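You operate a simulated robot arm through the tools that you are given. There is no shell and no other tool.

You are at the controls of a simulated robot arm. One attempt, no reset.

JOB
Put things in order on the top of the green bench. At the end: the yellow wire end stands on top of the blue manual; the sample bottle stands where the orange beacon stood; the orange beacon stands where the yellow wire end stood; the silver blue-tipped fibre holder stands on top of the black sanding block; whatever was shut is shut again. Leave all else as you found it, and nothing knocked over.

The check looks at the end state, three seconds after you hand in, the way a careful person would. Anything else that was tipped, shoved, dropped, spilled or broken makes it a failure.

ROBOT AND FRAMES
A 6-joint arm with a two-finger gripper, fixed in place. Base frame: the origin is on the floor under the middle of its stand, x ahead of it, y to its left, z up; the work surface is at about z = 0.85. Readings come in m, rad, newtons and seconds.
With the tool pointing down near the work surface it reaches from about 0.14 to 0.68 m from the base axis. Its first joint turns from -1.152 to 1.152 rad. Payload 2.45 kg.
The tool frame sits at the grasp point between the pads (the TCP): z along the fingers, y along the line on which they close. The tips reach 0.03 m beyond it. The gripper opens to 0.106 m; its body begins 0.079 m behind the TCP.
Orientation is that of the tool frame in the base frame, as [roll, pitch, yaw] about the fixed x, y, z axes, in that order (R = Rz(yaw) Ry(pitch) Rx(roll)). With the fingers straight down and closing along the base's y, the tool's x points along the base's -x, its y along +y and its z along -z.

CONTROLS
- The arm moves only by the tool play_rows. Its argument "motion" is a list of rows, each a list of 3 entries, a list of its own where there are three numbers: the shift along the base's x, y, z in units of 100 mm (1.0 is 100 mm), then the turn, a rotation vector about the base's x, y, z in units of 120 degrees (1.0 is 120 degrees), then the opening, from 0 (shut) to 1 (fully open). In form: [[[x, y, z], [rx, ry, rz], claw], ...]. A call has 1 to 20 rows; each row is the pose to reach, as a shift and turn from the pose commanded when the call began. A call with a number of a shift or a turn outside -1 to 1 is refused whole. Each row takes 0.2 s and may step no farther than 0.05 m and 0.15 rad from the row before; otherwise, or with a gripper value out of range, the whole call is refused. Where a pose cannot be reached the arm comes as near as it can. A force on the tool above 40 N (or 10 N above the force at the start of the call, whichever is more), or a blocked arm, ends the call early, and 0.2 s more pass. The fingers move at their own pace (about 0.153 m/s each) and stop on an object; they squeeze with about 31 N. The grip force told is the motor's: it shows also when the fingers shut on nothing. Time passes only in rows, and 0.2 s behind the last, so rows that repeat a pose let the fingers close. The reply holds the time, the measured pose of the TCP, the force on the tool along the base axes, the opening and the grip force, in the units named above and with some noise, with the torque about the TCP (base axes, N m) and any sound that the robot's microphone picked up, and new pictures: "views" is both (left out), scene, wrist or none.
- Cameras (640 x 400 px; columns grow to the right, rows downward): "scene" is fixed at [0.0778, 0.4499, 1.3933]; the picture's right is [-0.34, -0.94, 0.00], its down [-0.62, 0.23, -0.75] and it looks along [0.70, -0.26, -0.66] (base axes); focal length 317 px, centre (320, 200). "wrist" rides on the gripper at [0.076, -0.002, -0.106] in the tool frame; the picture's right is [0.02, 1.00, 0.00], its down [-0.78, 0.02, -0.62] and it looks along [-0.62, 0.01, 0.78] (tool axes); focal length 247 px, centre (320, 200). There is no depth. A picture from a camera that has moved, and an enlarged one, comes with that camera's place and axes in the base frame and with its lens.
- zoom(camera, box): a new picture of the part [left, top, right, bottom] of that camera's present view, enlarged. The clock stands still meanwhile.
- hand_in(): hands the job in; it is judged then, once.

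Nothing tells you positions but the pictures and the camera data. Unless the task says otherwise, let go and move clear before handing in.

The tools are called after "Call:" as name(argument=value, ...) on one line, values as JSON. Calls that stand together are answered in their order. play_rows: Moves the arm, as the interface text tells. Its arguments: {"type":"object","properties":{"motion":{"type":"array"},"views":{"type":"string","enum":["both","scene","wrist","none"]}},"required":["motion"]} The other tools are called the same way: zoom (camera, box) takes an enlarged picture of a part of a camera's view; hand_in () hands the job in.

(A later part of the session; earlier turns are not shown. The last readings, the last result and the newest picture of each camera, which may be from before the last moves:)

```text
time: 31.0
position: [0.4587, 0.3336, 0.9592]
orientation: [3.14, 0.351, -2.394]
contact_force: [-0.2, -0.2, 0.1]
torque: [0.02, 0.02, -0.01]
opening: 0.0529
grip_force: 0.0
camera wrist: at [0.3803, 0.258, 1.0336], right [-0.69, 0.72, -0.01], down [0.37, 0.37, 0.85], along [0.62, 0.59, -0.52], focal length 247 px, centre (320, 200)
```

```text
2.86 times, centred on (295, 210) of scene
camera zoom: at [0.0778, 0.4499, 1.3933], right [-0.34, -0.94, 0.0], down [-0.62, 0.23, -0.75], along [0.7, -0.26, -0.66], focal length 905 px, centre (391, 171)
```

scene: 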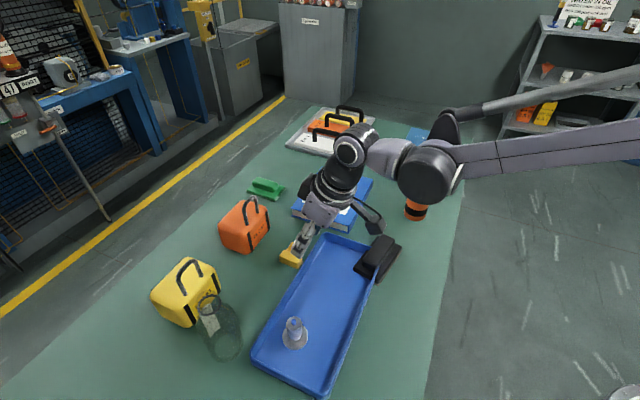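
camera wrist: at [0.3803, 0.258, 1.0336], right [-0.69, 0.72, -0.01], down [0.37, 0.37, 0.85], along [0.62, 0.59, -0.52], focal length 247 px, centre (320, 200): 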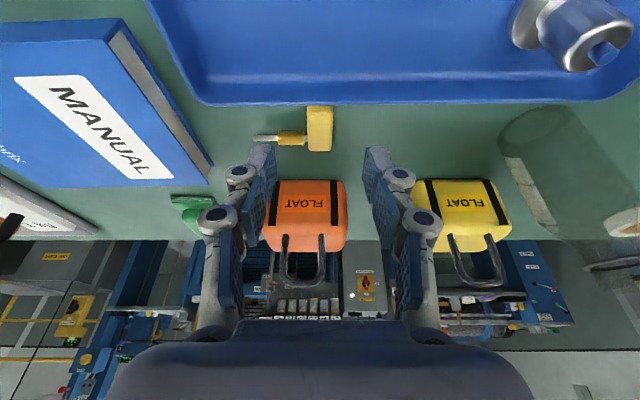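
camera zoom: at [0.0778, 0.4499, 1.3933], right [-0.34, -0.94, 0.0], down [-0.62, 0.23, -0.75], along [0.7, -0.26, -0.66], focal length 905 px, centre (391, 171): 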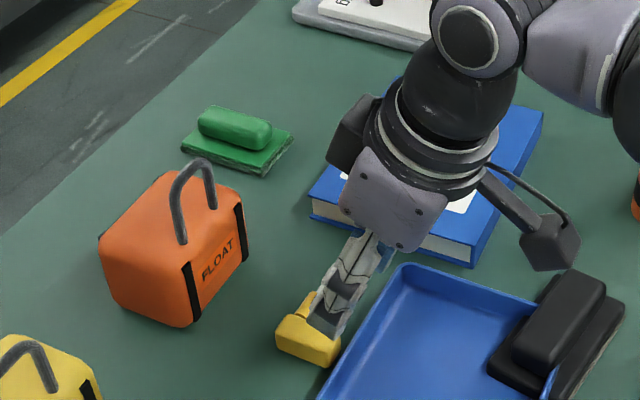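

The alignment across the block is good. I'll advance along the tool axis in small steps and stop short to check.

Call:
play_rows(motion=[[[0.05, 0.046, -0.188], [0, 0, 0], 0.5], [[0.1, 0.093, -0.376], [0, 0, 0], 0.5], [[0.138, 0.128, -0.517], [0, 0, 0], 0.5], [[0.138, 0.128, -0.517], [0, 0, 0], 0.5]])

Call:
zoom(camera="scene", box=[250, 200, 350, 290])

Call:
zoom(camera="wrist", box=[240, 100, 400, 220])

```text
time: 32.0
position: [0.4706, 0.3455, 0.9068]
orientation: [3.139, 0.349, -2.394]
contact_force: [0.3, 0.5, 0.0]
torque: [0.0, -0.02, -0.03]
opening: 0.0532
grip_force: 0.2
camera wrist: at [0.3935, 0.2707, 0.9816], right [-0.69, 0.72, -0.01], down [0.37, 0.37, 0.85], along [0.62, 0.59, -0.52], focal length 247 px, centre (320, 200)
```

scene: 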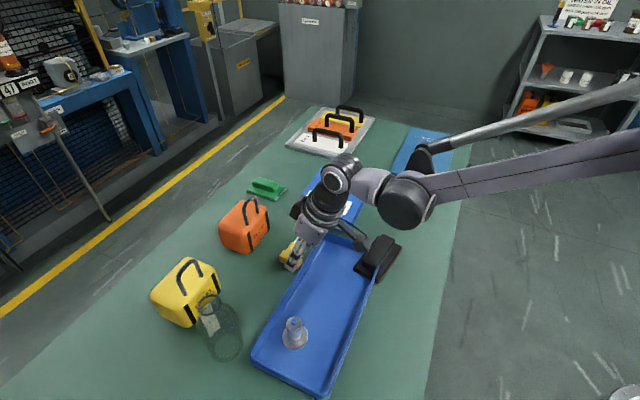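
wrist: 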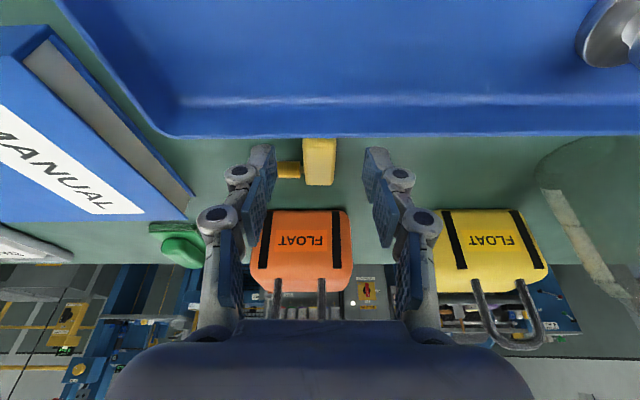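

```text
4.44 times, centred on (300, 245) of scene
camera zoom: at [0.0778, 0.4499, 1.3933], right [-0.34, -0.94, 0.0], down [-0.62, 0.23, -0.75], along [0.7, -0.26, -0.66], focal length 1408 px, centre (409, 0)
```

zoom: 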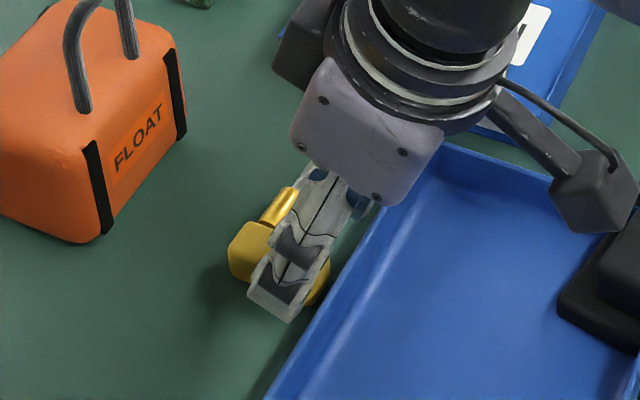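

```text
3.33 times, centred on (320, 160) of wrist
camera zoom: at [0.3935, 0.2707, 0.9816], right [-0.69, 0.72, -0.01], down [0.37, 0.37, 0.85], along [0.62, 0.59, -0.52], focal length 823 px, centre (320, 333)
```

zoom: 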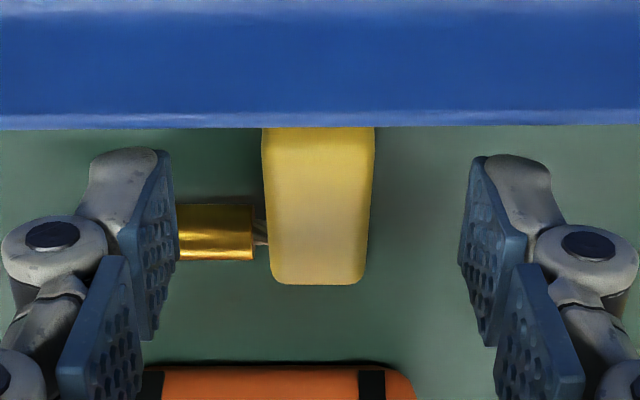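

The fingers are lined up around the block's top half. I'll advance the last 2.5 cm and close.

Call:
play_rows(motion=[[[0.033, 0.03, -0.12], [0, 0, 0], 0.5], [[0.065, 0.06, -0.235], [0, 0, 0], 0.5], [[0.065, 0.06, -0.235], [0, 0, 0], 0.5], [[0.065, 0.06, -0.235], [0, 0, 0], 0.25], [[0.065, 0.06, -0.235], [0, 0, 0], 0.1], [[0.065, 0.06, -0.235], [0, 0, 0], 0.0], [[0.065, 0.06, -0.235], [0, 0, 0], 0.0]])

Call:
zoom(camera="scene", box=[250, 200, 350, 290])

Call:
zoom(camera="wrist", box=[240, 100, 400, 220])

```text
time: 33.6
position: [0.4783, 0.3502, 0.8842]
orientation: [3.14, 0.349, -2.394]
contact_force: [-0.3, 0.4, 0.2]
torque: [0.04, 0.05, -0.01]
opening: 0.0209
grip_force: 31.2
camera wrist: at [0.4002, 0.2758, 0.9585], right [-0.69, 0.72, -0.01], down [0.37, 0.37, 0.85], along [0.62, 0.59, -0.52], focal length 247 px, centre (320, 200)
```

scene: 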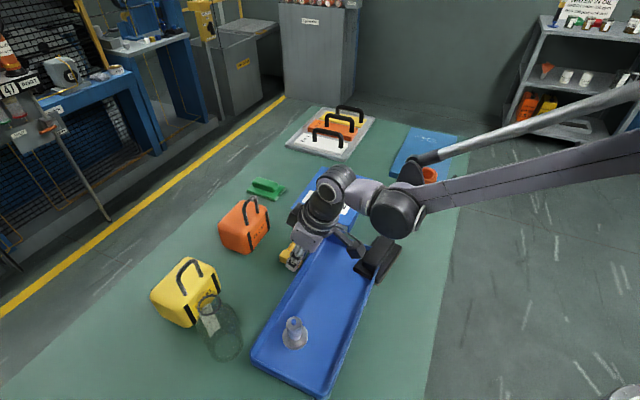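
wrist: 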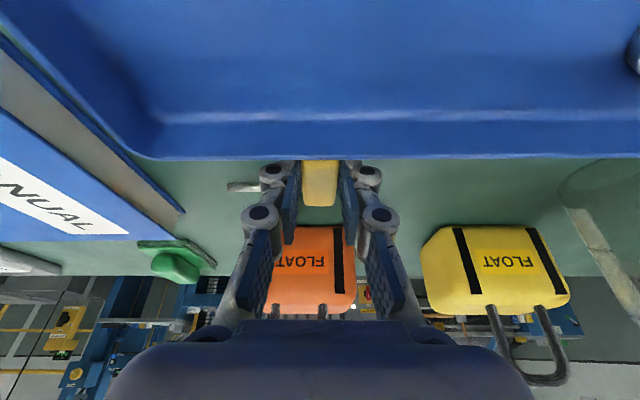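

```text
4.44 times, centred on (300, 245) of scene
camera zoom: at [0.0779, 0.4499, 1.3933], right [-0.34, -0.94, 0.0], down [-0.62, 0.23, -0.75], along [0.7, -0.26, -0.66], focal length 1408 px, centre (409, 0)
```

zoom: 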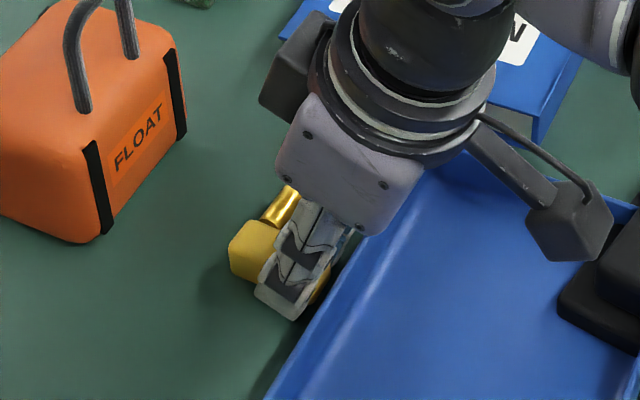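

```text
3.33 times, centred on (320, 160) of wrist
camera zoom: at [0.4002, 0.2758, 0.9585], right [-0.69, 0.72, -0.01], down [0.37, 0.37, 0.85], along [0.62, 0.59, -0.52], focal length 823 px, centre (320, 333)
```

zoom: 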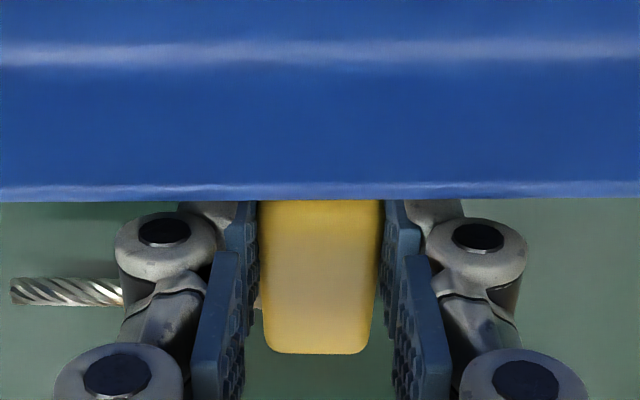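

The grip is at 20.9 mm and the block is held. I'll lift slowly by 1.5 cm and verify it stays.

Call:
play_rows(motion=[[[0, 0, 0.03], [0, 0, 0], 0.0], [[0, 0, 0.06], [0, 0, 0], 0.0], [[0, 0, 0.1], [0, 0, 0], 0.0], [[0, 0, 0.15], [0, 0, 0], 0.0]])

Call:
zoom(camera="scene", box=[250, 200, 350, 290])

Call:
zoom(camera="wrist", box=[240, 100, 400, 220])

```text
time: 34.6
position: [0.479, 0.3513, 0.899]
orientation: [3.139, 0.349, -2.393]
contact_force: [0.4, 0.0, -1.2]
torque: [0.0, -0.03, -0.02]
opening: 0.021
grip_force: 31.3
camera wrist: at [0.4008, 0.2772, 0.9736], right [-0.69, 0.72, -0.01], down [0.37, 0.37, 0.85], along [0.62, 0.59, -0.52], focal length 247 px, centre (320, 200)
```

scene: 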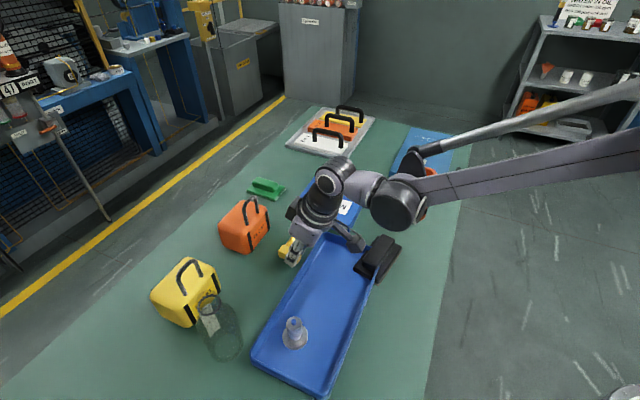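
wrist: 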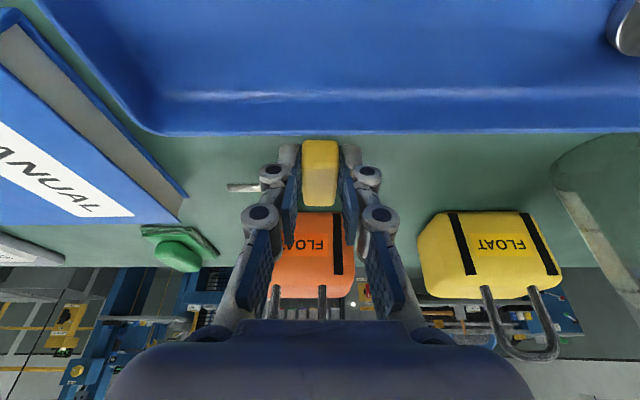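

```text
4.44 times, centred on (300, 245) of scene
camera zoom: at [0.0779, 0.4499, 1.3933], right [-0.34, -0.94, 0.0], down [-0.62, 0.23, -0.75], along [0.7, -0.26, -0.66], focal length 1408 px, centre (409, 0)
```

zoom: 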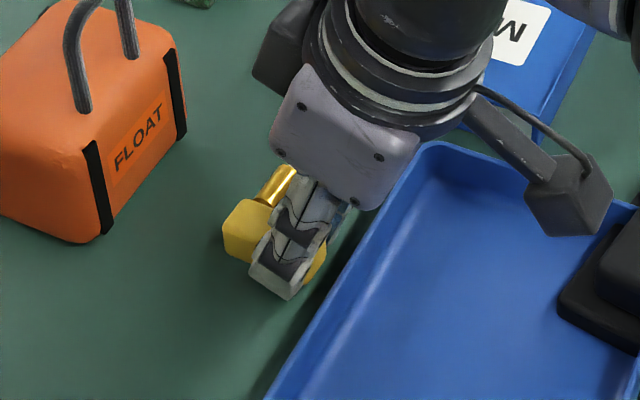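

```text
3.33 times, centred on (320, 160) of wrist
camera zoom: at [0.4008, 0.2772, 0.9736], right [-0.69, 0.72, -0.01], down [0.37, 0.37, 0.85], along [0.62, 0.59, -0.52], focal length 823 px, centre (320, 333)
```

zoom: 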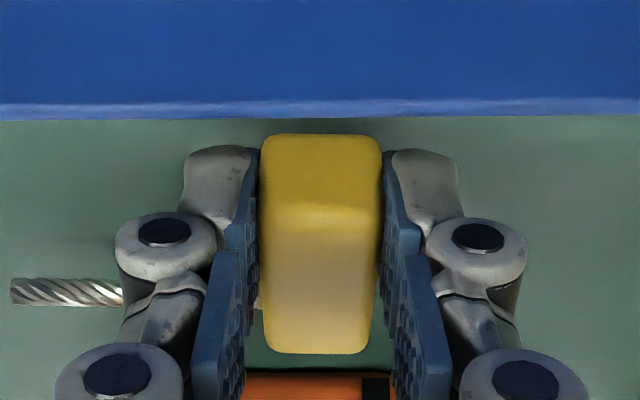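

The block is held securely in the lift. I'll continue slowly up and straighten the tool to vertical.

Call:
play_rows(motion=[[[0, 0, 0.1], [0, 0, 0], 0.0], [[0, 0, 0.2], [0, 0, 0], 0.0], [[0, 0, 0.3], [0, 0, 0], 0.0], [[0, 0, 0.4], [-0.02, 0.022, 0], 0.0], [[0, 0, 0.5], [-0.04, 0.0436, 0], 0.0], [[0, 0, 0.6], [-0.06, 0.065, 0], 0.0], [[0, 0, 0.7], [-0.08, 0.087, 0], 0.0], [[0, 0, 0.8], [-0.1, 0.1085, 0], 0.0], [[0, 0, 0.9], [-0.113, 0.1225, 0], 0.0], [[0, 0, 1.0], [-0.113, 0.1225, 0], 0.0]])

Call:
zoom(camera="wrist", box=[240, 100, 400, 220])

```text
time: 36.8
position: [0.4782, 0.3523, 1.0002]
orientation: [3.14, -0.003, -2.394]
contact_force: [-0.3, -0.3, -0.5]
torque: [-0.03, 0.01, 0.01]
opening: 0.0211
grip_force: 30.5
camera wrist: at [0.4228, 0.298, 1.1071], right [-0.69, 0.72, 0.0], down [0.56, 0.54, 0.62], along [0.45, 0.43, -0.78], focal length 247 px, centre (320, 200)
```

scene: 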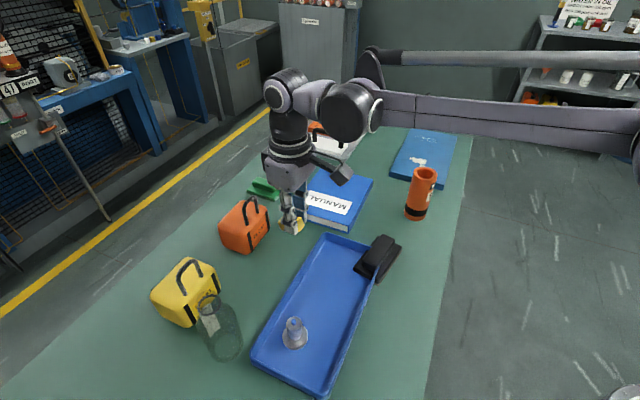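
wrist: 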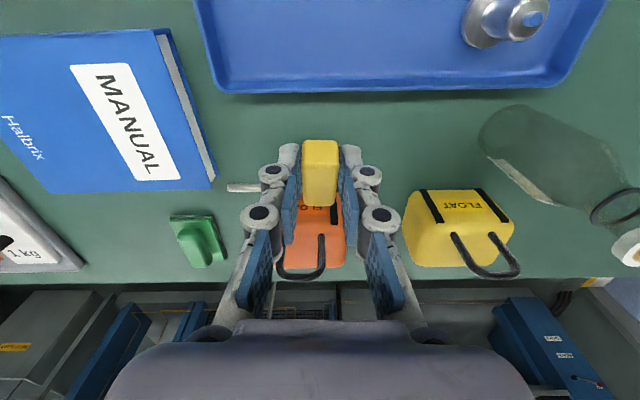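

```text
3.33 times, centred on (320, 160) of wrist
camera zoom: at [0.4228, 0.298, 1.1071], right [-0.69, 0.72, 0.0], down [0.56, 0.54, 0.62], along [0.45, 0.43, -0.78], focal length 823 px, centre (320, 333)
```

zoom: 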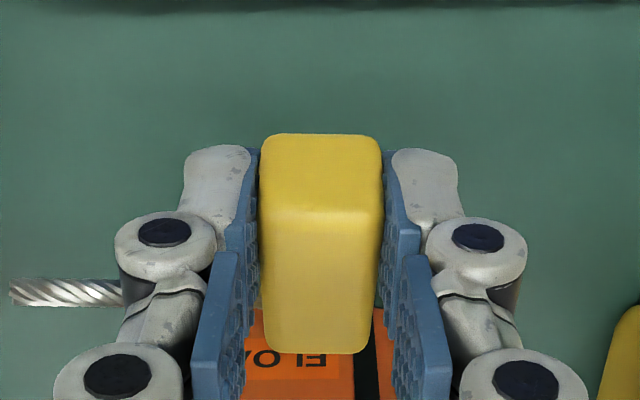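

The grip is steady. Next I'll raise, move toward the manual and roll the tool around slowly.

Call:
play_rows(motion=[[[0, 0, 0.08], [0, 0, 0.048], 0.0], [[0.02, -0.03, 0.16], [0, 0, 0.097], 0.0], [[0.05, -0.06, 0.24], [0, 0, 0.145], 0.0], [[0.09, -0.11, 0.32], [0, 0, 0.193], 0.0], [[0.13, -0.16, 0.4], [0, 0, 0.242], 0.0], [[0.17, -0.21, 0.48], [0, 0, 0.29], 0.0], [[0.21, -0.26, 0.56], [0, 0, 0.338], 0.0], [[0.25, -0.31, 0.62], [0, 0, 0.387], 0.0], [[0.29, -0.36, 0.66], [0, 0, 0.435], 0.0], [[0.33, -0.41, 0.7], [0, 0, 0.483], 0.0], [[0.37, -0.46, 0.7], [0, 0, 0.532], 0.0], [[0.4, -0.5, 0.7], [0, 0, 0.58], 0.0]], views="wrist")

Call:
play_rows(motion=[[[0.05, -0.05, 0], [0, 0, 0.048], 0.0], [[0.1, -0.1, 0], [0, 0, 0.097], 0.0], [[0.16, -0.16, 0], [0, 0, 0.145], 0.0], [[0.22, -0.22, 0], [0, 0, 0.193], 0.0], [[0.28, -0.28, 0], [0, 0, 0.242], 0.0], [[0.34, -0.34, 0], [0, 0, 0.29], 0.0], [[0.4, -0.4, 0], [0, 0, 0.338], 0.0], [[0.46, -0.46, 0], [0, 0, 0.387], 0.0], [[0.52, -0.52, 0], [0, 0, 0.435], 0.0], [[0.58, -0.58, 0], [0, 0, 0.483], 0.0], [[0.62, -0.63, 0], [0, 0, 0.532], 0.0], [[0.65, -0.66, 0], [0, 0, 0.5805], 0.0]])

```text
time: 39.4
position: [0.5196, 0.3018, 1.0699]
orientation: [3.141, 0.001, -1.179]
contact_force: [0.2, -0.3, 0.2]
torque: [-0.02, -0.02, 0.03]
opening: 0.0207
grip_force: 31.7
camera wrist: at [0.5493, 0.2315, 1.1763], right [-0.92, -0.4, 0.0], down [-0.31, 0.72, 0.62], along [-0.25, 0.57, -0.78], focal length 247 px, centre (320, 200)
```

wrist: 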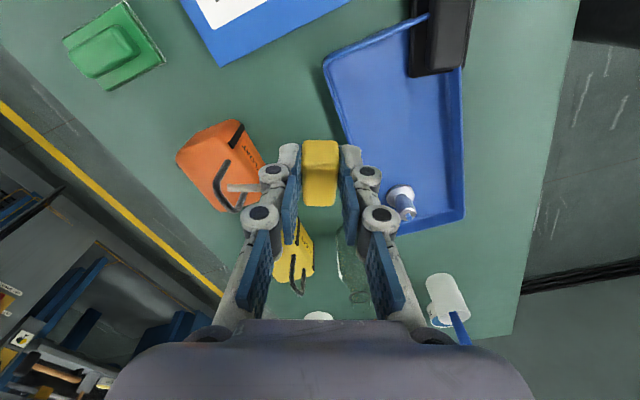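

```text
time: 42.0
position: [0.5848, 0.2364, 1.0706]
orientation: [3.141, -0.001, 0.038]
contact_force: [-0.3, 0.2, -0.1]
torque: [0.03, -0.04, 0.0]
opening: 0.0208
grip_force: 31.1
camera wrist: at [0.66, 0.2403, 1.1772], right [0.06, -1.0, 0.0], down [-0.78, -0.05, 0.62], along [-0.62, -0.04, -0.78], focal length 247 px, centre (320, 200)
```

scene: 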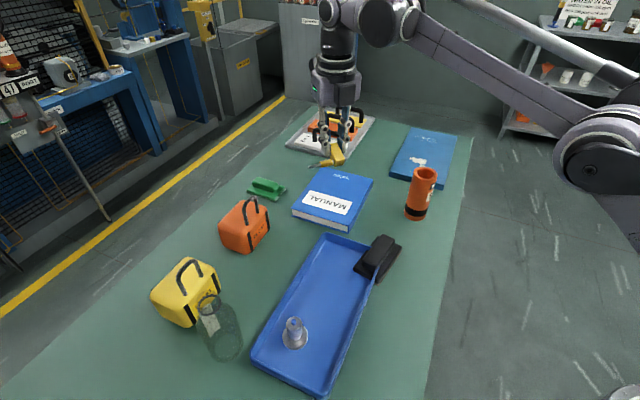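
wrist: 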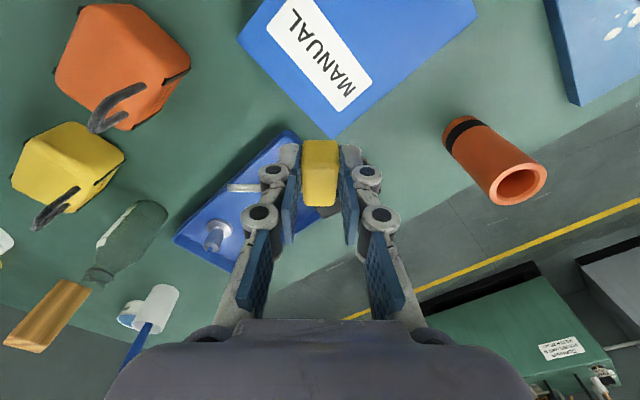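

The block is still firmly held. Next I'll tilt the tool outward 65° to bring the block upright.

Call:
play_rows(motion=[[[0, 0, 0], [0.0019, -0.0492, 0], 0.0], [[0, 0, 0], [0.0037, -0.0984, 0], 0.0], [[0, 0, 0], [0.0056, -0.1476, 0], 0.0], [[0, 0, 0], [0.0075, -0.1968, 0], 0.0], [[0, 0, 0], [0.0094, -0.246, 0], 0.0], [[0, 0, 0], [0.0112, -0.2952, 0], 0.0], [[0, 0, 0], [0.0131, -0.3444, 0], 0.0], [[0, 0, 0], [0.015, -0.3936, 0], 0.0], [[0, 0, 0], [0.0168, -0.4428, 0], 0.0], [[0, 0, 0], [0.0187, -0.492, 0], 0.0], [[0, 0, 0], [0.0206, -0.5412, 0], 0.0], [[0, 0, 0], [0.0206, -0.5412, 0], 0.0]])

Call:
zoom(camera="scene", box=[280, 90, 420, 200])

Call:
zoom(camera="wrist", box=[220, 100, 420, 250])

```text
time: 44.6
position: [0.5824, 0.2371, 1.0699]
orientation: [-3.135, -1.136, 0.032]
contact_force: [0.7, -0.7, -0.5]
torque: [-0.01, 0.0, -0.05]
opening: 0.021
grip_force: 31.4
camera wrist: at [0.5189, 0.2344, 1.1842], right [0.05, -1.0, 0.02], down [-0.89, -0.05, -0.45], along [0.45, 0.01, -0.89], focal length 247 px, centre (320, 200)
```

scene: 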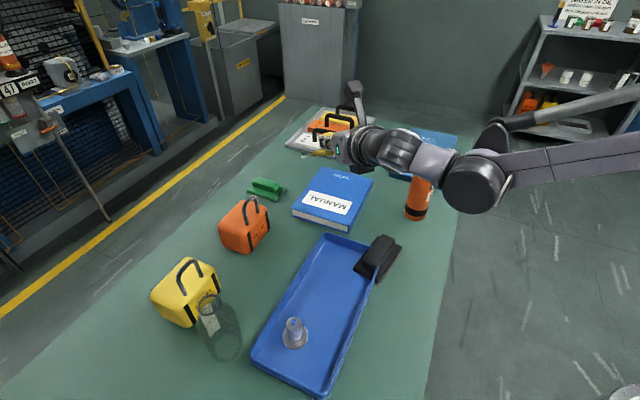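
wrist: 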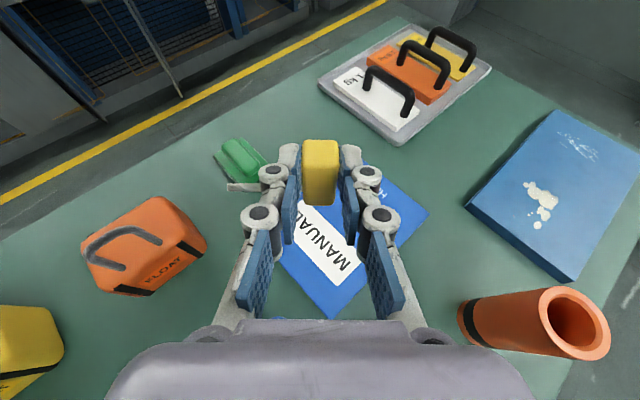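

```text
3.64 times, centred on (350, 145) of scene
camera zoom: at [0.0778, 0.4499, 1.3933], right [-0.34, -0.94, 0.0], down [-0.62, 0.23, -0.75], along [0.7, -0.26, -0.66], focal length 1152 px, centre (211, 400)
```

zoom: 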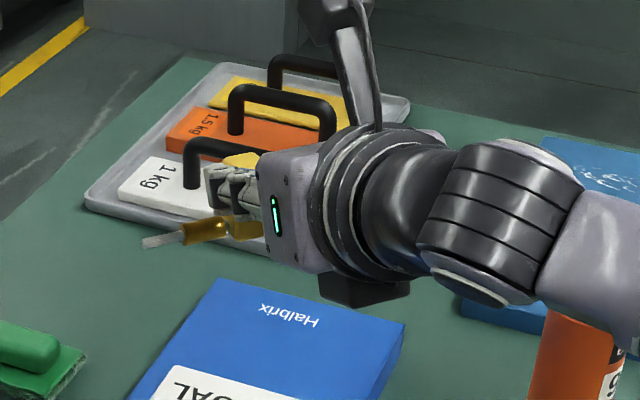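

```text
2.67 times, centred on (320, 175) of wrist
camera zoom: at [0.5189, 0.2344, 1.1842], right [0.05, -1.0, 0.02], down [-0.89, -0.05, -0.45], along [0.45, 0.01, -0.89], focal length 659 px, centre (320, 267)
```

zoom: 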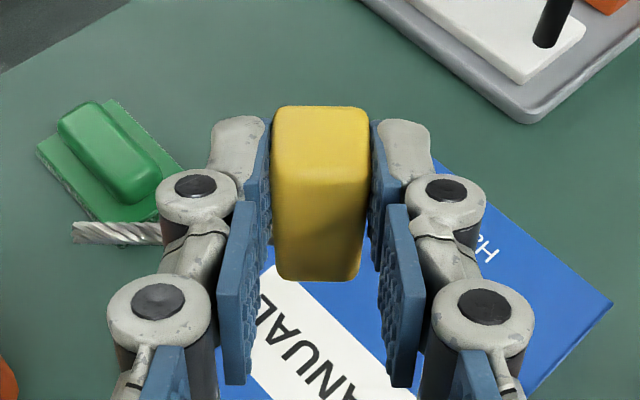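

The wire end is upright in the grip with its ferrule low. I'll lower toward the manual, with the first 10 cm going at a moderate pace.

Call:
play_rows(motion=[[[0.02, 0, -0.15], [0, 0, 0], 0.0], [[0.04, 0, -0.3], [0, 0, 0], 0.0], [[0.06, 0, -0.45], [0, 0, 0], 0.0], [[0.08, 0, -0.6], [0, 0, 0], 0.0], [[0.08, 0, -0.75], [0, 0, 0], 0.0], [[0.08, 0, -0.9], [0, 0, 0], 0.0], [[0.08, 0, -1.0], [0, 0, 0], 0.0], [[0.08, 0, -1.0], [0, 0, 0], 0.0]])

Call:
zoom(camera="scene", box=[280, 130, 420, 240])

Call:
zoom(camera="wrist", box=[220, 100, 420, 250])

```text
time: 46.4
position: [0.5931, 0.2371, 0.9711]
orientation: [-3.137, -1.135, 0.032]
contact_force: [-0.1, -0.7, -1.4]
torque: [0.01, -0.01, -0.01]
opening: 0.0208
grip_force: 30.8
camera wrist: at [0.5278, 0.2351, 1.084], right [0.05, -1.0, 0.02], down [-0.89, -0.05, -0.45], along [0.45, 0.0, -0.89], focal length 247 px, centre (320, 200)
```

scene: 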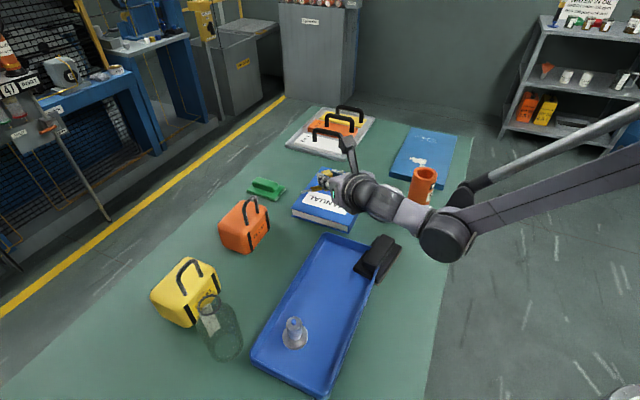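
wrist: 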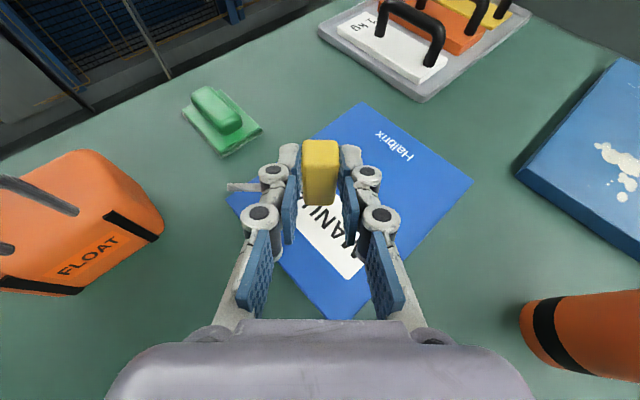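

```text
3.64 times, centred on (350, 185) of scene
camera zoom: at [0.0779, 0.4499, 1.3933], right [-0.34, -0.94, 0.0], down [-0.62, 0.23, -0.75], along [0.7, -0.26, -0.66], focal length 1152 px, centre (211, 254)
```

zoom: 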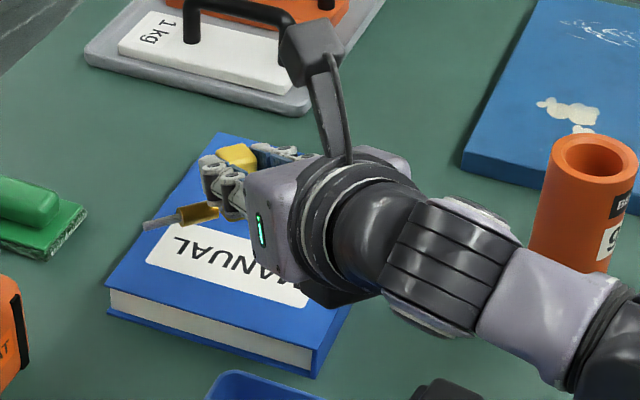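

```text
2.67 times, centred on (320, 175) of wrist
camera zoom: at [0.5278, 0.2351, 1.084], right [0.05, -1.0, 0.02], down [-0.89, -0.05, -0.45], along [0.45, 0.0, -0.89], focal length 659 px, centre (320, 267)
```

zoom: 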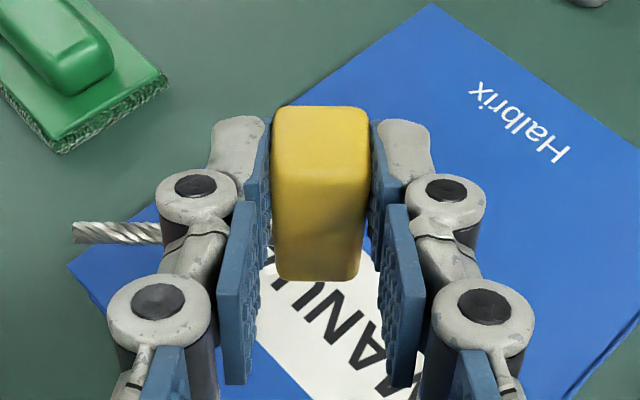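

The block is above the manual. I'll lower to just above contact, then feel for touch in small steps.

Call:
play_rows(motion=[[[0, 0, -0.1], [0, 0, 0], 0.0], [[0, 0, -0.2], [0, 0, 0], 0.0], [[0, 0, -0.28], [0, 0, 0], 0.0], [[0, 0, -0.35], [0, 0, 0], 0.0], [[0, 0, -0.35], [0, 0, 0], 0.0]])

Call:
zoom(camera="scene", box=[310, 150, 380, 210])

Call:
zoom(camera="scene", box=[300, 140, 500, 300])

```text
time: 47.6
position: [0.5925, 0.2347, 0.9333]
orientation: [-3.136, -1.135, 0.033]
contact_force: [0.4, 0.6, -0.9]
torque: [0.0, -0.01, 0.04]
opening: 0.021
grip_force: 30.8
camera wrist: at [0.5275, 0.234, 1.0488], right [0.04, -1.0, 0.02], down [-0.89, -0.05, -0.45], along [0.45, 0.0, -0.89], focal length 247 px, centre (320, 200)
```

scene: 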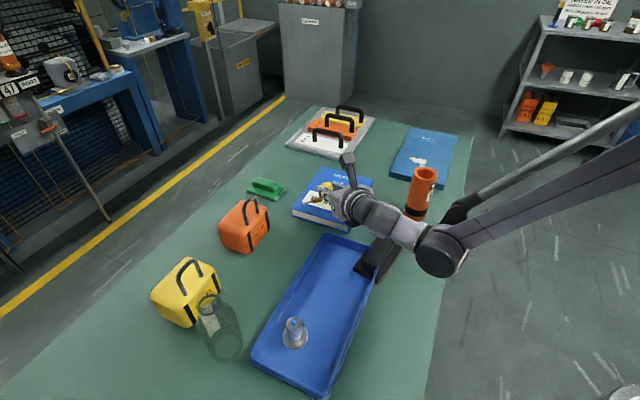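
wrist: 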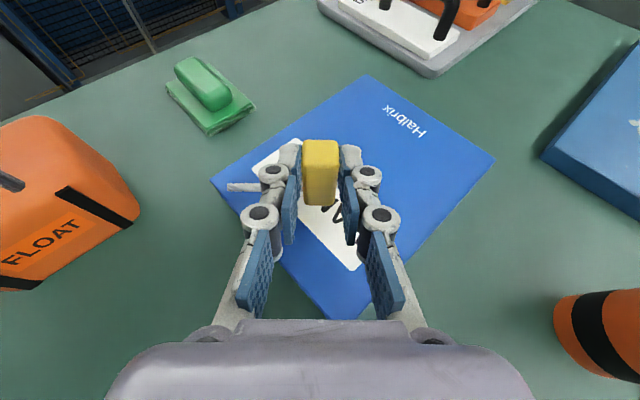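

```text
6.67 times, centred on (345, 180) of scene
camera zoom: at [0.0779, 0.4499, 1.3933], right [-0.34, -0.94, 0.0], down [-0.62, 0.23, -0.75], along [0.7, -0.26, -0.66], focal length 2112 px, centre (153, 333)
```

zoom: 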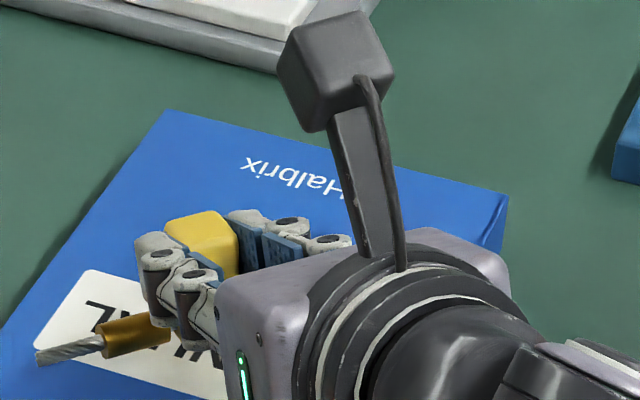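

```text
2.50 times, centred on (400, 220) of scene
camera zoom: at [0.0779, 0.4499, 1.3933], right [-0.34, -0.94, 0.0], down [-0.62, 0.23, -0.75], along [0.7, -0.26, -0.66], focal length 792 px, centre (120, 150)
```

zoom: 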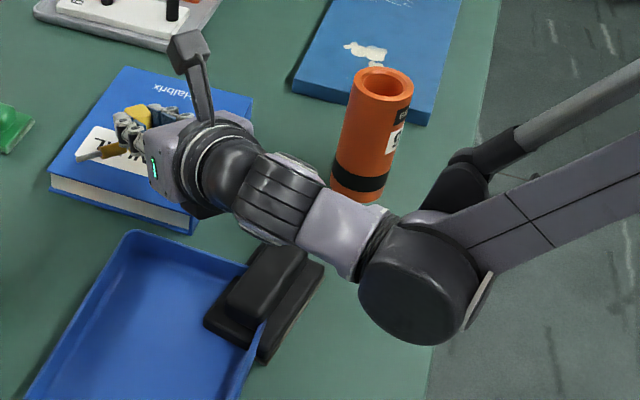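

There's no contact yet, so I'm stepping down in millimetres and watching the force.

Call:
play_rows(motion=[[[0, 0, -0.01], [0, 0, 0], 0.0], [[0, 0, -0.02], [0, 0, 0], 0.0], [[0, 0, -0.03], [0, 0, 0], 0.0], [[0, 0, -0.03], [0, 0, 0], 0.0]], views="none")

Call:
play_rows(motion=[[[0, 0, -0.01], [0, 0, 0], 0.0], [[0, 0, -0.02], [0, 0, 0], 0.0], [[0, 0, -0.02], [0, 0, 0], 0.0]], views="wrist")

Call:
zoom(camera="scene", box=[310, 150, 380, 210])

```text
time: 48.6
position: [0.592, 0.2361, 0.9316]
orientation: [-3.136, -1.135, 0.033]
contact_force: [-0.6, 0.9, -0.5]
torque: [0.02, 0.02, 0.03]
opening: 0.0209
grip_force: 31.4
```

```text
time: 49.4
position: [0.5923, 0.2352, 0.9293]
orientation: [-3.137, -1.134, 0.032]
contact_force: [-0.8, 0.7, -0.8]
torque: [0.0, 0.02, -0.01]
opening: 0.0206
grip_force: 31.1
camera wrist: at [0.5276, 0.2344, 1.0442], right [0.04, -1.0, 0.02], down [-0.89, -0.05, -0.45], along [0.45, 0.0, -0.89], focal length 247 px, centre (320, 200)
```

wrist: 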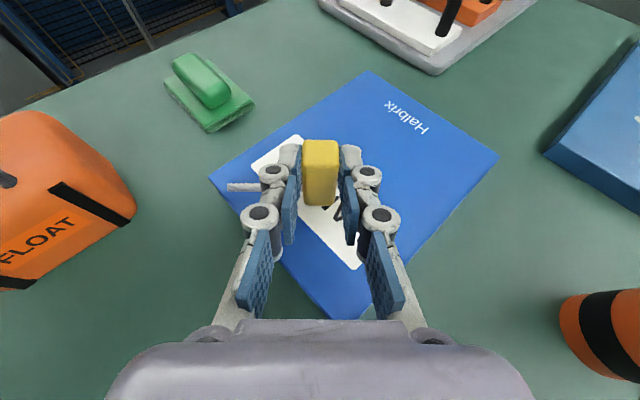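

```text
6.67 times, centred on (345, 180) of scene
camera zoom: at [0.0779, 0.4499, 1.3933], right [-0.34, -0.94, 0.0], down [-0.62, 0.23, -0.75], along [0.7, -0.26, -0.66], focal length 2112 px, centre (153, 333)
```

zoom: 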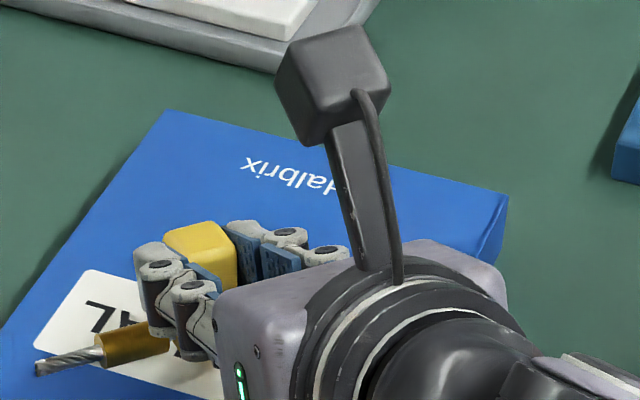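

Still no contact. I'll continue down in single millimetres.

Call:
play_rows(motion=[[[0, 0, -0.01], [0, 0, 0], 0.0], [[0, 0, -0.02], [0, 0, 0], 0.0], [[0, 0, -0.02], [0, 0, 0], 0.0]], views="none")

Call:
play_rows(motion=[[[0, 0, -0.01], [0, 0, 0], 0.0], [[0, 0, -0.015], [0, 0, 0], 0.0], [[0, 0, -0.015], [0, 0, 0], 0.0]], views="none")

```text
time: 50.2
position: [0.5913, 0.2367, 0.9271]
orientation: [-3.137, -1.132, 0.032]
contact_force: [0.8, -0.4, -0.6]
torque: [-0.01, 0.02, -0.02]
opening: 0.021
grip_force: 30.3
```

```text
time: 51.0
position: [0.5921, 0.2367, 0.9257]
orientation: [-3.135, -1.135, 0.031]
contact_force: [-0.1, 0.1, 0.1]
torque: [0.01, -0.01, 0.01]
opening: 0.0207
grip_force: 30.7
```

Call:
play_rows(motion=[[[0, 0, -0.01], [0, 0, 0], 0.0], [[0, 0, -0.015], [0, 0, 0], 0.0], [[0, 0, -0.015], [0, 0, 0], 0.0]], views="none")

Call:
play_rows(motion=[[[0, 0, -0.01], [0, 0, 0], 0.0], [[0, 0, -0.015], [0, 0, 0], 0.0], [[0, 0, -0.015], [0, 0, 0], 0.0]], views="both")

Call:
zoom(camera="scene", box=[310, 150, 380, 210])

```text
time: 51.8
position: [0.5924, 0.235, 0.9248]
orientation: [-3.137, -1.135, 0.031]
contact_force: [-0.3, -0.5, -0.7]
torque: [-0.01, 0.0, 0.02]
opening: 0.0207
grip_force: 31.4
```

```text
time: 52.6
position: [0.5927, 0.236, 0.9226]
orientation: [-3.136, -1.135, 0.031]
contact_force: [0.6, -0.2, 2.8]
torque: [-0.01, -0.14, -0.01]
opening: 0.0209
grip_force: 30.9
camera wrist: at [0.5274, 0.2345, 1.0377], right [0.05, -1.0, 0.02], down [-0.89, -0.05, -0.45], along [0.45, 0.0, -0.89], focal length 247 px, centre (320, 200)
```

scene: 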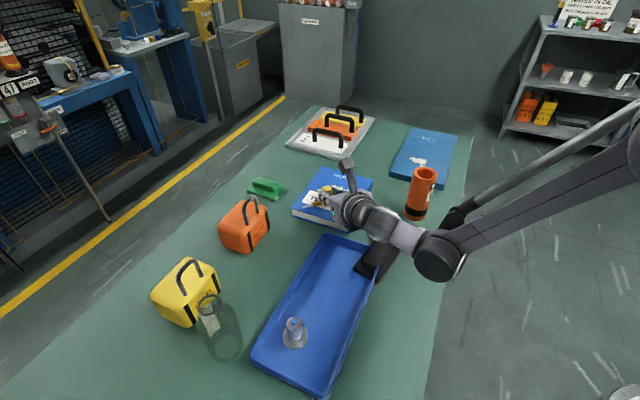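
wrist: 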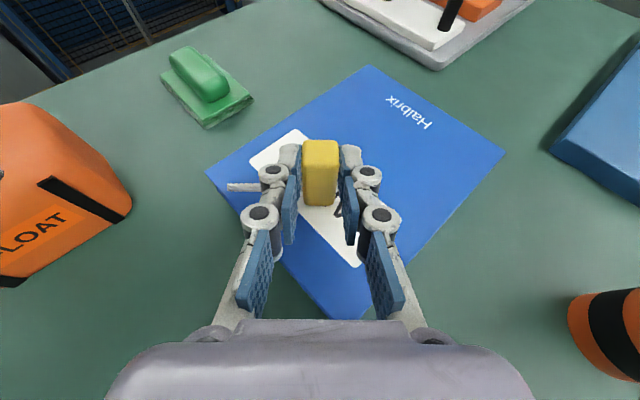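

```text
6.67 times, centred on (345, 180) of scene
camera zoom: at [0.0778, 0.4499, 1.3934], right [-0.34, -0.94, 0.0], down [-0.62, 0.23, -0.75], along [0.7, -0.26, -0.66], focal length 2112 px, centre (153, 333)
```

zoom: 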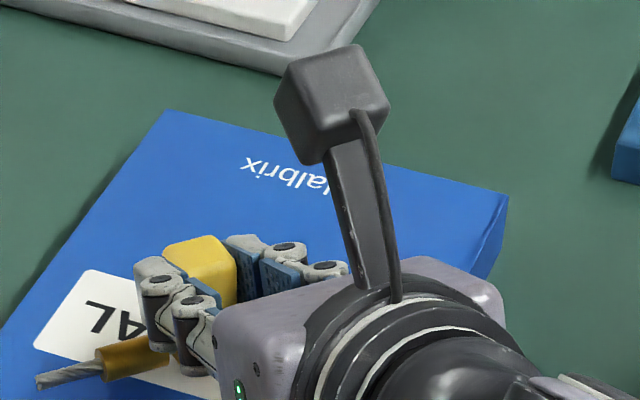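

Contact is felt (about 3 N), so the wire end rests on the manual. I'll open the fingers gradually.

Call:
play_rows(motion=[[[0, 0, 0], [0, 0, 0], 0.19], [[0, 0, 0], [0, 0, 0], 0.2], [[0, 0, 0], [0, 0, 0], 0.21], [[0, 0, 0], [0, 0, 0], 0.23], [[0, 0, 0], [0, 0, 0], 0.27], [[0, 0, 0], [0, 0, 0], 0.33], [[0, 0, 0], [0, 0, 0], 0.33]])

Call:
zoom(camera="scene", box=[310, 150, 380, 210])

Call:
zoom(camera="wrist", box=[220, 100, 420, 250])

```text
time: 54.2
position: [0.592, 0.2357, 0.9222]
orientation: [-3.136, -1.134, 0.031]
contact_force: [0.8, 0.3, -0.2]
torque: [0.0, 0.01, -0.01]
opening: 0.0351
grip_force: 0.1
camera wrist: at [0.5274, 0.2344, 1.0376], right [0.04, -1.0, 0.02], down [-0.89, -0.05, -0.45], along [0.45, 0.0, -0.89], focal length 247 px, centre (320, 200)
```

scene: 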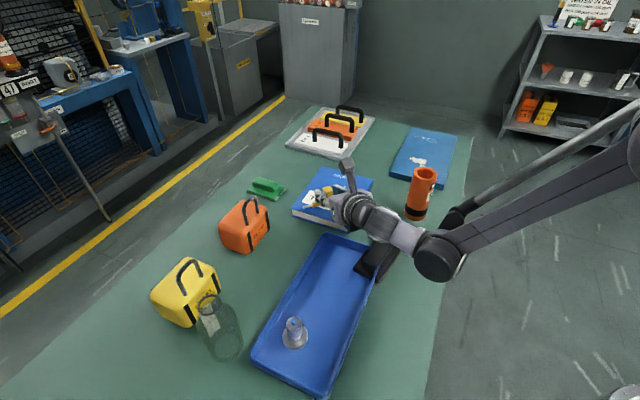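
wrist: 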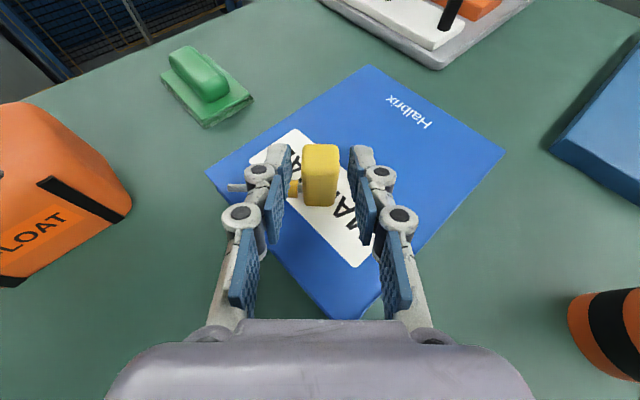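

```text
6.67 times, centred on (345, 180) of scene
camera zoom: at [0.0778, 0.4499, 1.3933], right [-0.34, -0.94, 0.0], down [-0.62, 0.23, -0.75], along [0.7, -0.26, -0.66], focal length 2112 px, centre (153, 333)
```

zoom: 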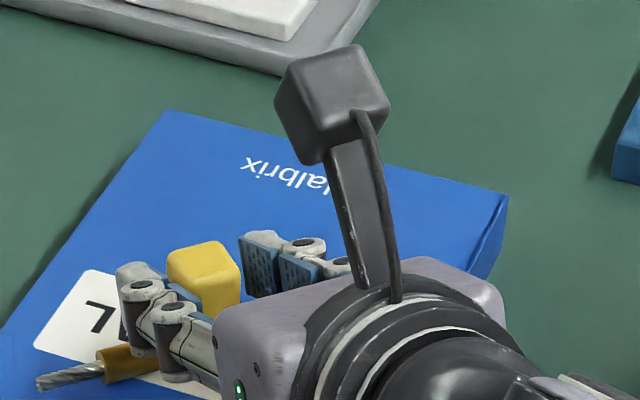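

```text
2.67 times, centred on (320, 175) of wrist
camera zoom: at [0.5274, 0.2344, 1.0376], right [0.04, -1.0, 0.02], down [-0.89, -0.05, -0.45], along [0.45, 0.0, -0.89], focal length 659 px, centre (320, 267)
```

zoom: 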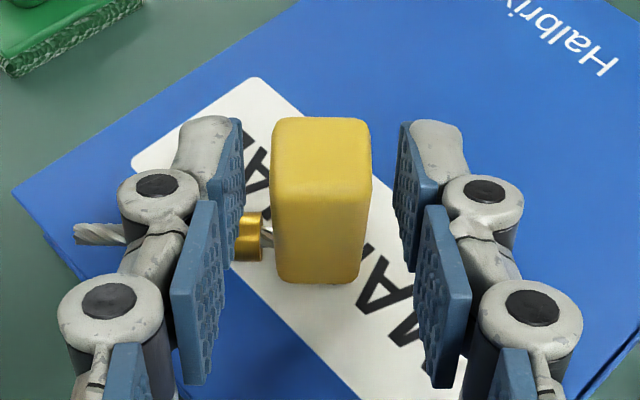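

The wire end stands upright on the manual. I'll back the fingers straight out along the tool axis, then rise.

Call:
play_rows(motion=[[[-0.1, -0.003, 0.047], [0, 0, 0], 0.33], [[-0.2, -0.006, 0.093], [0, 0, 0], 0.33], [[-0.35, -0.011, 0.163], [0, 0, 0], 0.33], [[-0.5, -0.015, 0.233], [0, 0, 0], 0.33], [[-0.65, -0.02, 0.303], [0, 0, 0], 0.33], [[-0.7, -0.02, 0.6], [0, 0, 0], 0.33], [[-0.7, -0.02, 1.0], [0, 0, 0], 0.33]])

Call:
zoom(camera="scene", box=[290, 140, 390, 240])

Call:
zoom(camera="wrist", box=[220, 40, 420, 190])

```text
time: 55.8
position: [0.5216, 0.2352, 1.0236]
orientation: [-3.136, -1.136, 0.029]
contact_force: [-0.6, -0.5, 0.5]
torque: [0.0, 0.0, -0.01]
opening: 0.0353
grip_force: 0.0
camera wrist: at [0.4571, 0.2326, 1.1382], right [0.04, -1.0, 0.02], down [-0.89, -0.05, -0.45], along [0.45, 0.0, -0.89], focal length 247 px, centre (320, 200)
```

scene: 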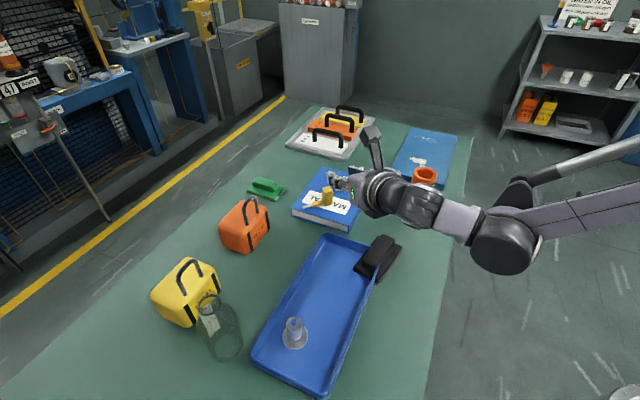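
wrist: 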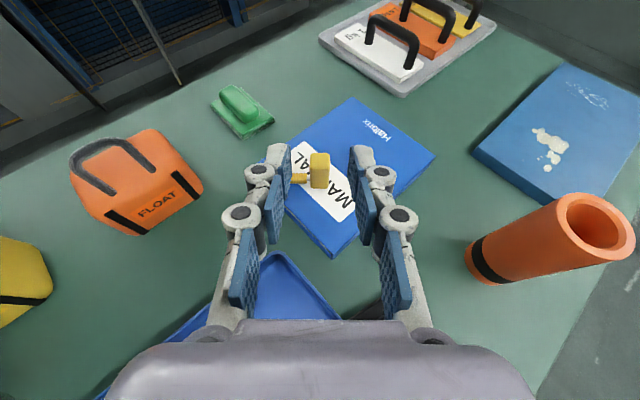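

```text
4.00 times, centred on (340, 190) of scene
camera zoom: at [0.0778, 0.4499, 1.3933], right [-0.34, -0.94, 0.0], down [-0.62, 0.23, -0.75], along [0.7, -0.26, -0.66], focal length 1267 px, centre (240, 240)
```

zoom: 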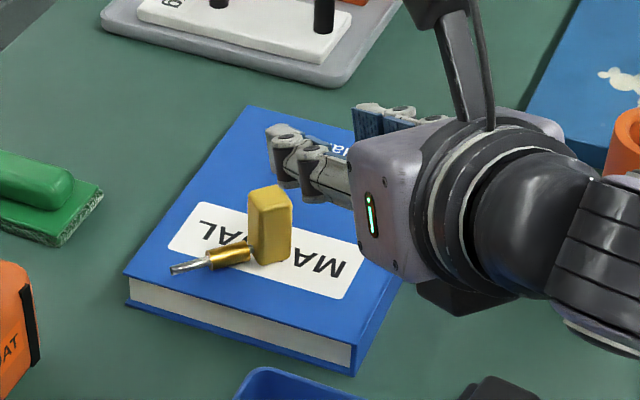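

```text
2.67 times, centred on (320, 115) of wrist
camera zoom: at [0.4571, 0.2326, 1.1382], right [0.04, -1.0, 0.02], down [-0.89, -0.05, -0.45], along [0.45, 0.0, -0.89], focal length 659 px, centre (320, 427)
```

zoom: 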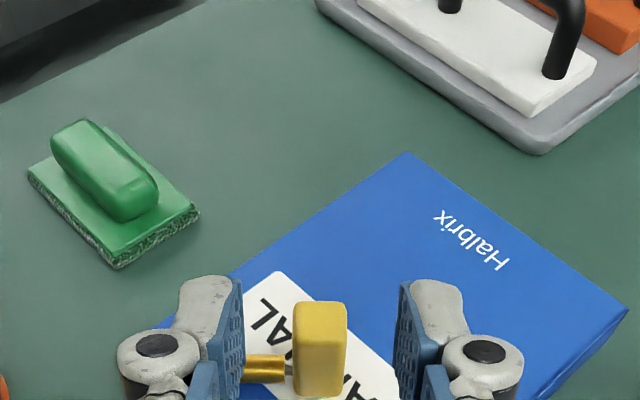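

The wire end stands upright on the manual. Next I'll straighten the tool and turn it back to normal on the way to the beacon.

Call:
play_rows(motion=[[[0, 0, 0.1], [-0.0024, 0.0676, 0], 0.5], [[-0.05, 0, 0.2], [-0.0047, 0.1353, 0], 0.6], [[-0.1, 0, 0.3], [-0.0071, 0.2029, 0], 0.7], [[-0.15, 0, 0.4], [-0.0095, 0.2705, 0], 0.8], [[-0.2, 0, 0.5], [-0.0119, 0.3381, 0], 0.9], [[-0.25, 0, 0.6], [-0.0142, 0.4058, 0], 1.0], [[-0.3, 0, 0.7], [-0.0166, 0.4734, 0], 1.0], [[-0.3, 0, 0.8], [-0.0195, 0.541, 0], 1.0]], views="none")

Call:
play_rows(motion=[[[0, -0.05, 0], [0, 0, -0.07], 1], [[0, -0.12, 0], [0, 0, -0.14], 1], [[0, -0.19, 0], [0, 0, -0.21], 1], [[0, -0.26, 0], [0, 0, -0.28], 1], [[0, -0.33, 0], [0, 0, -0.35], 1], [[0, -0.4, 0], [0, 0, -0.42], 1], [[0, -0.47, 0], [0, 0, -0.49], 1], [[0, -0.54, 0], [0, 0, -0.56], 1], [[0, -0.61, 0], [0, 0, -0.63], 1], [[0, -0.68, 0], [0, 0, -0.7], 1], [[0, -0.75, 0], [0, 0, -0.77], 1], [[0, -0.82, 0], [0, 0, -0.84], 1], [[0, -0.89, 0], [0, 0, -0.91], 1], [[0, -0.96, 0], [0, 0, -0.98], 1]])

```text
time: 57.6
position: [0.4898, 0.2336, 1.1024]
orientation: [-3.14, 0.002, 0.033]
contact_force: [0.2, -0.2, -0.4]
torque: [0.04, 0.01, 0.02]
opening: 0.1061
grip_force: 0.0
```

```text
time: 60.6
position: [0.4921, 0.1365, 1.1035]
orientation: [-3.141, -0.003, -2.02]
contact_force: [-0.2, 0.2, 0.8]
torque: [0.0, 0.0, 0.0]
opening: 0.1059
grip_force: 0.0
camera wrist: at [0.4605, 0.0671, 1.2103], right [-0.91, 0.42, 0.0], down [0.33, 0.71, 0.62], along [0.26, 0.56, -0.78], focal length 247 px, centre (320, 200)
```

scene: 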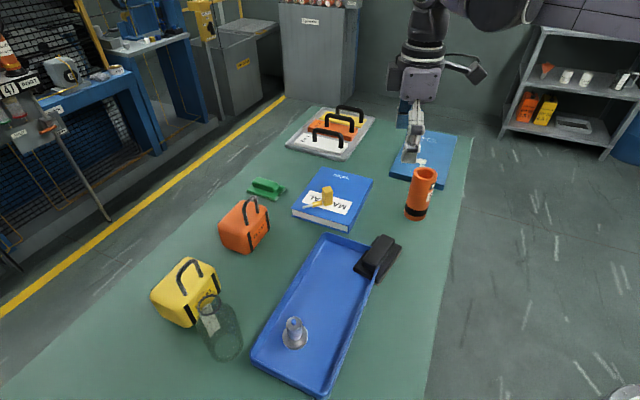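
wrist: 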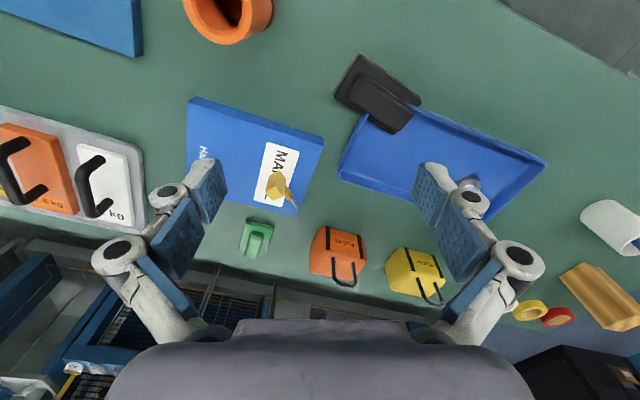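

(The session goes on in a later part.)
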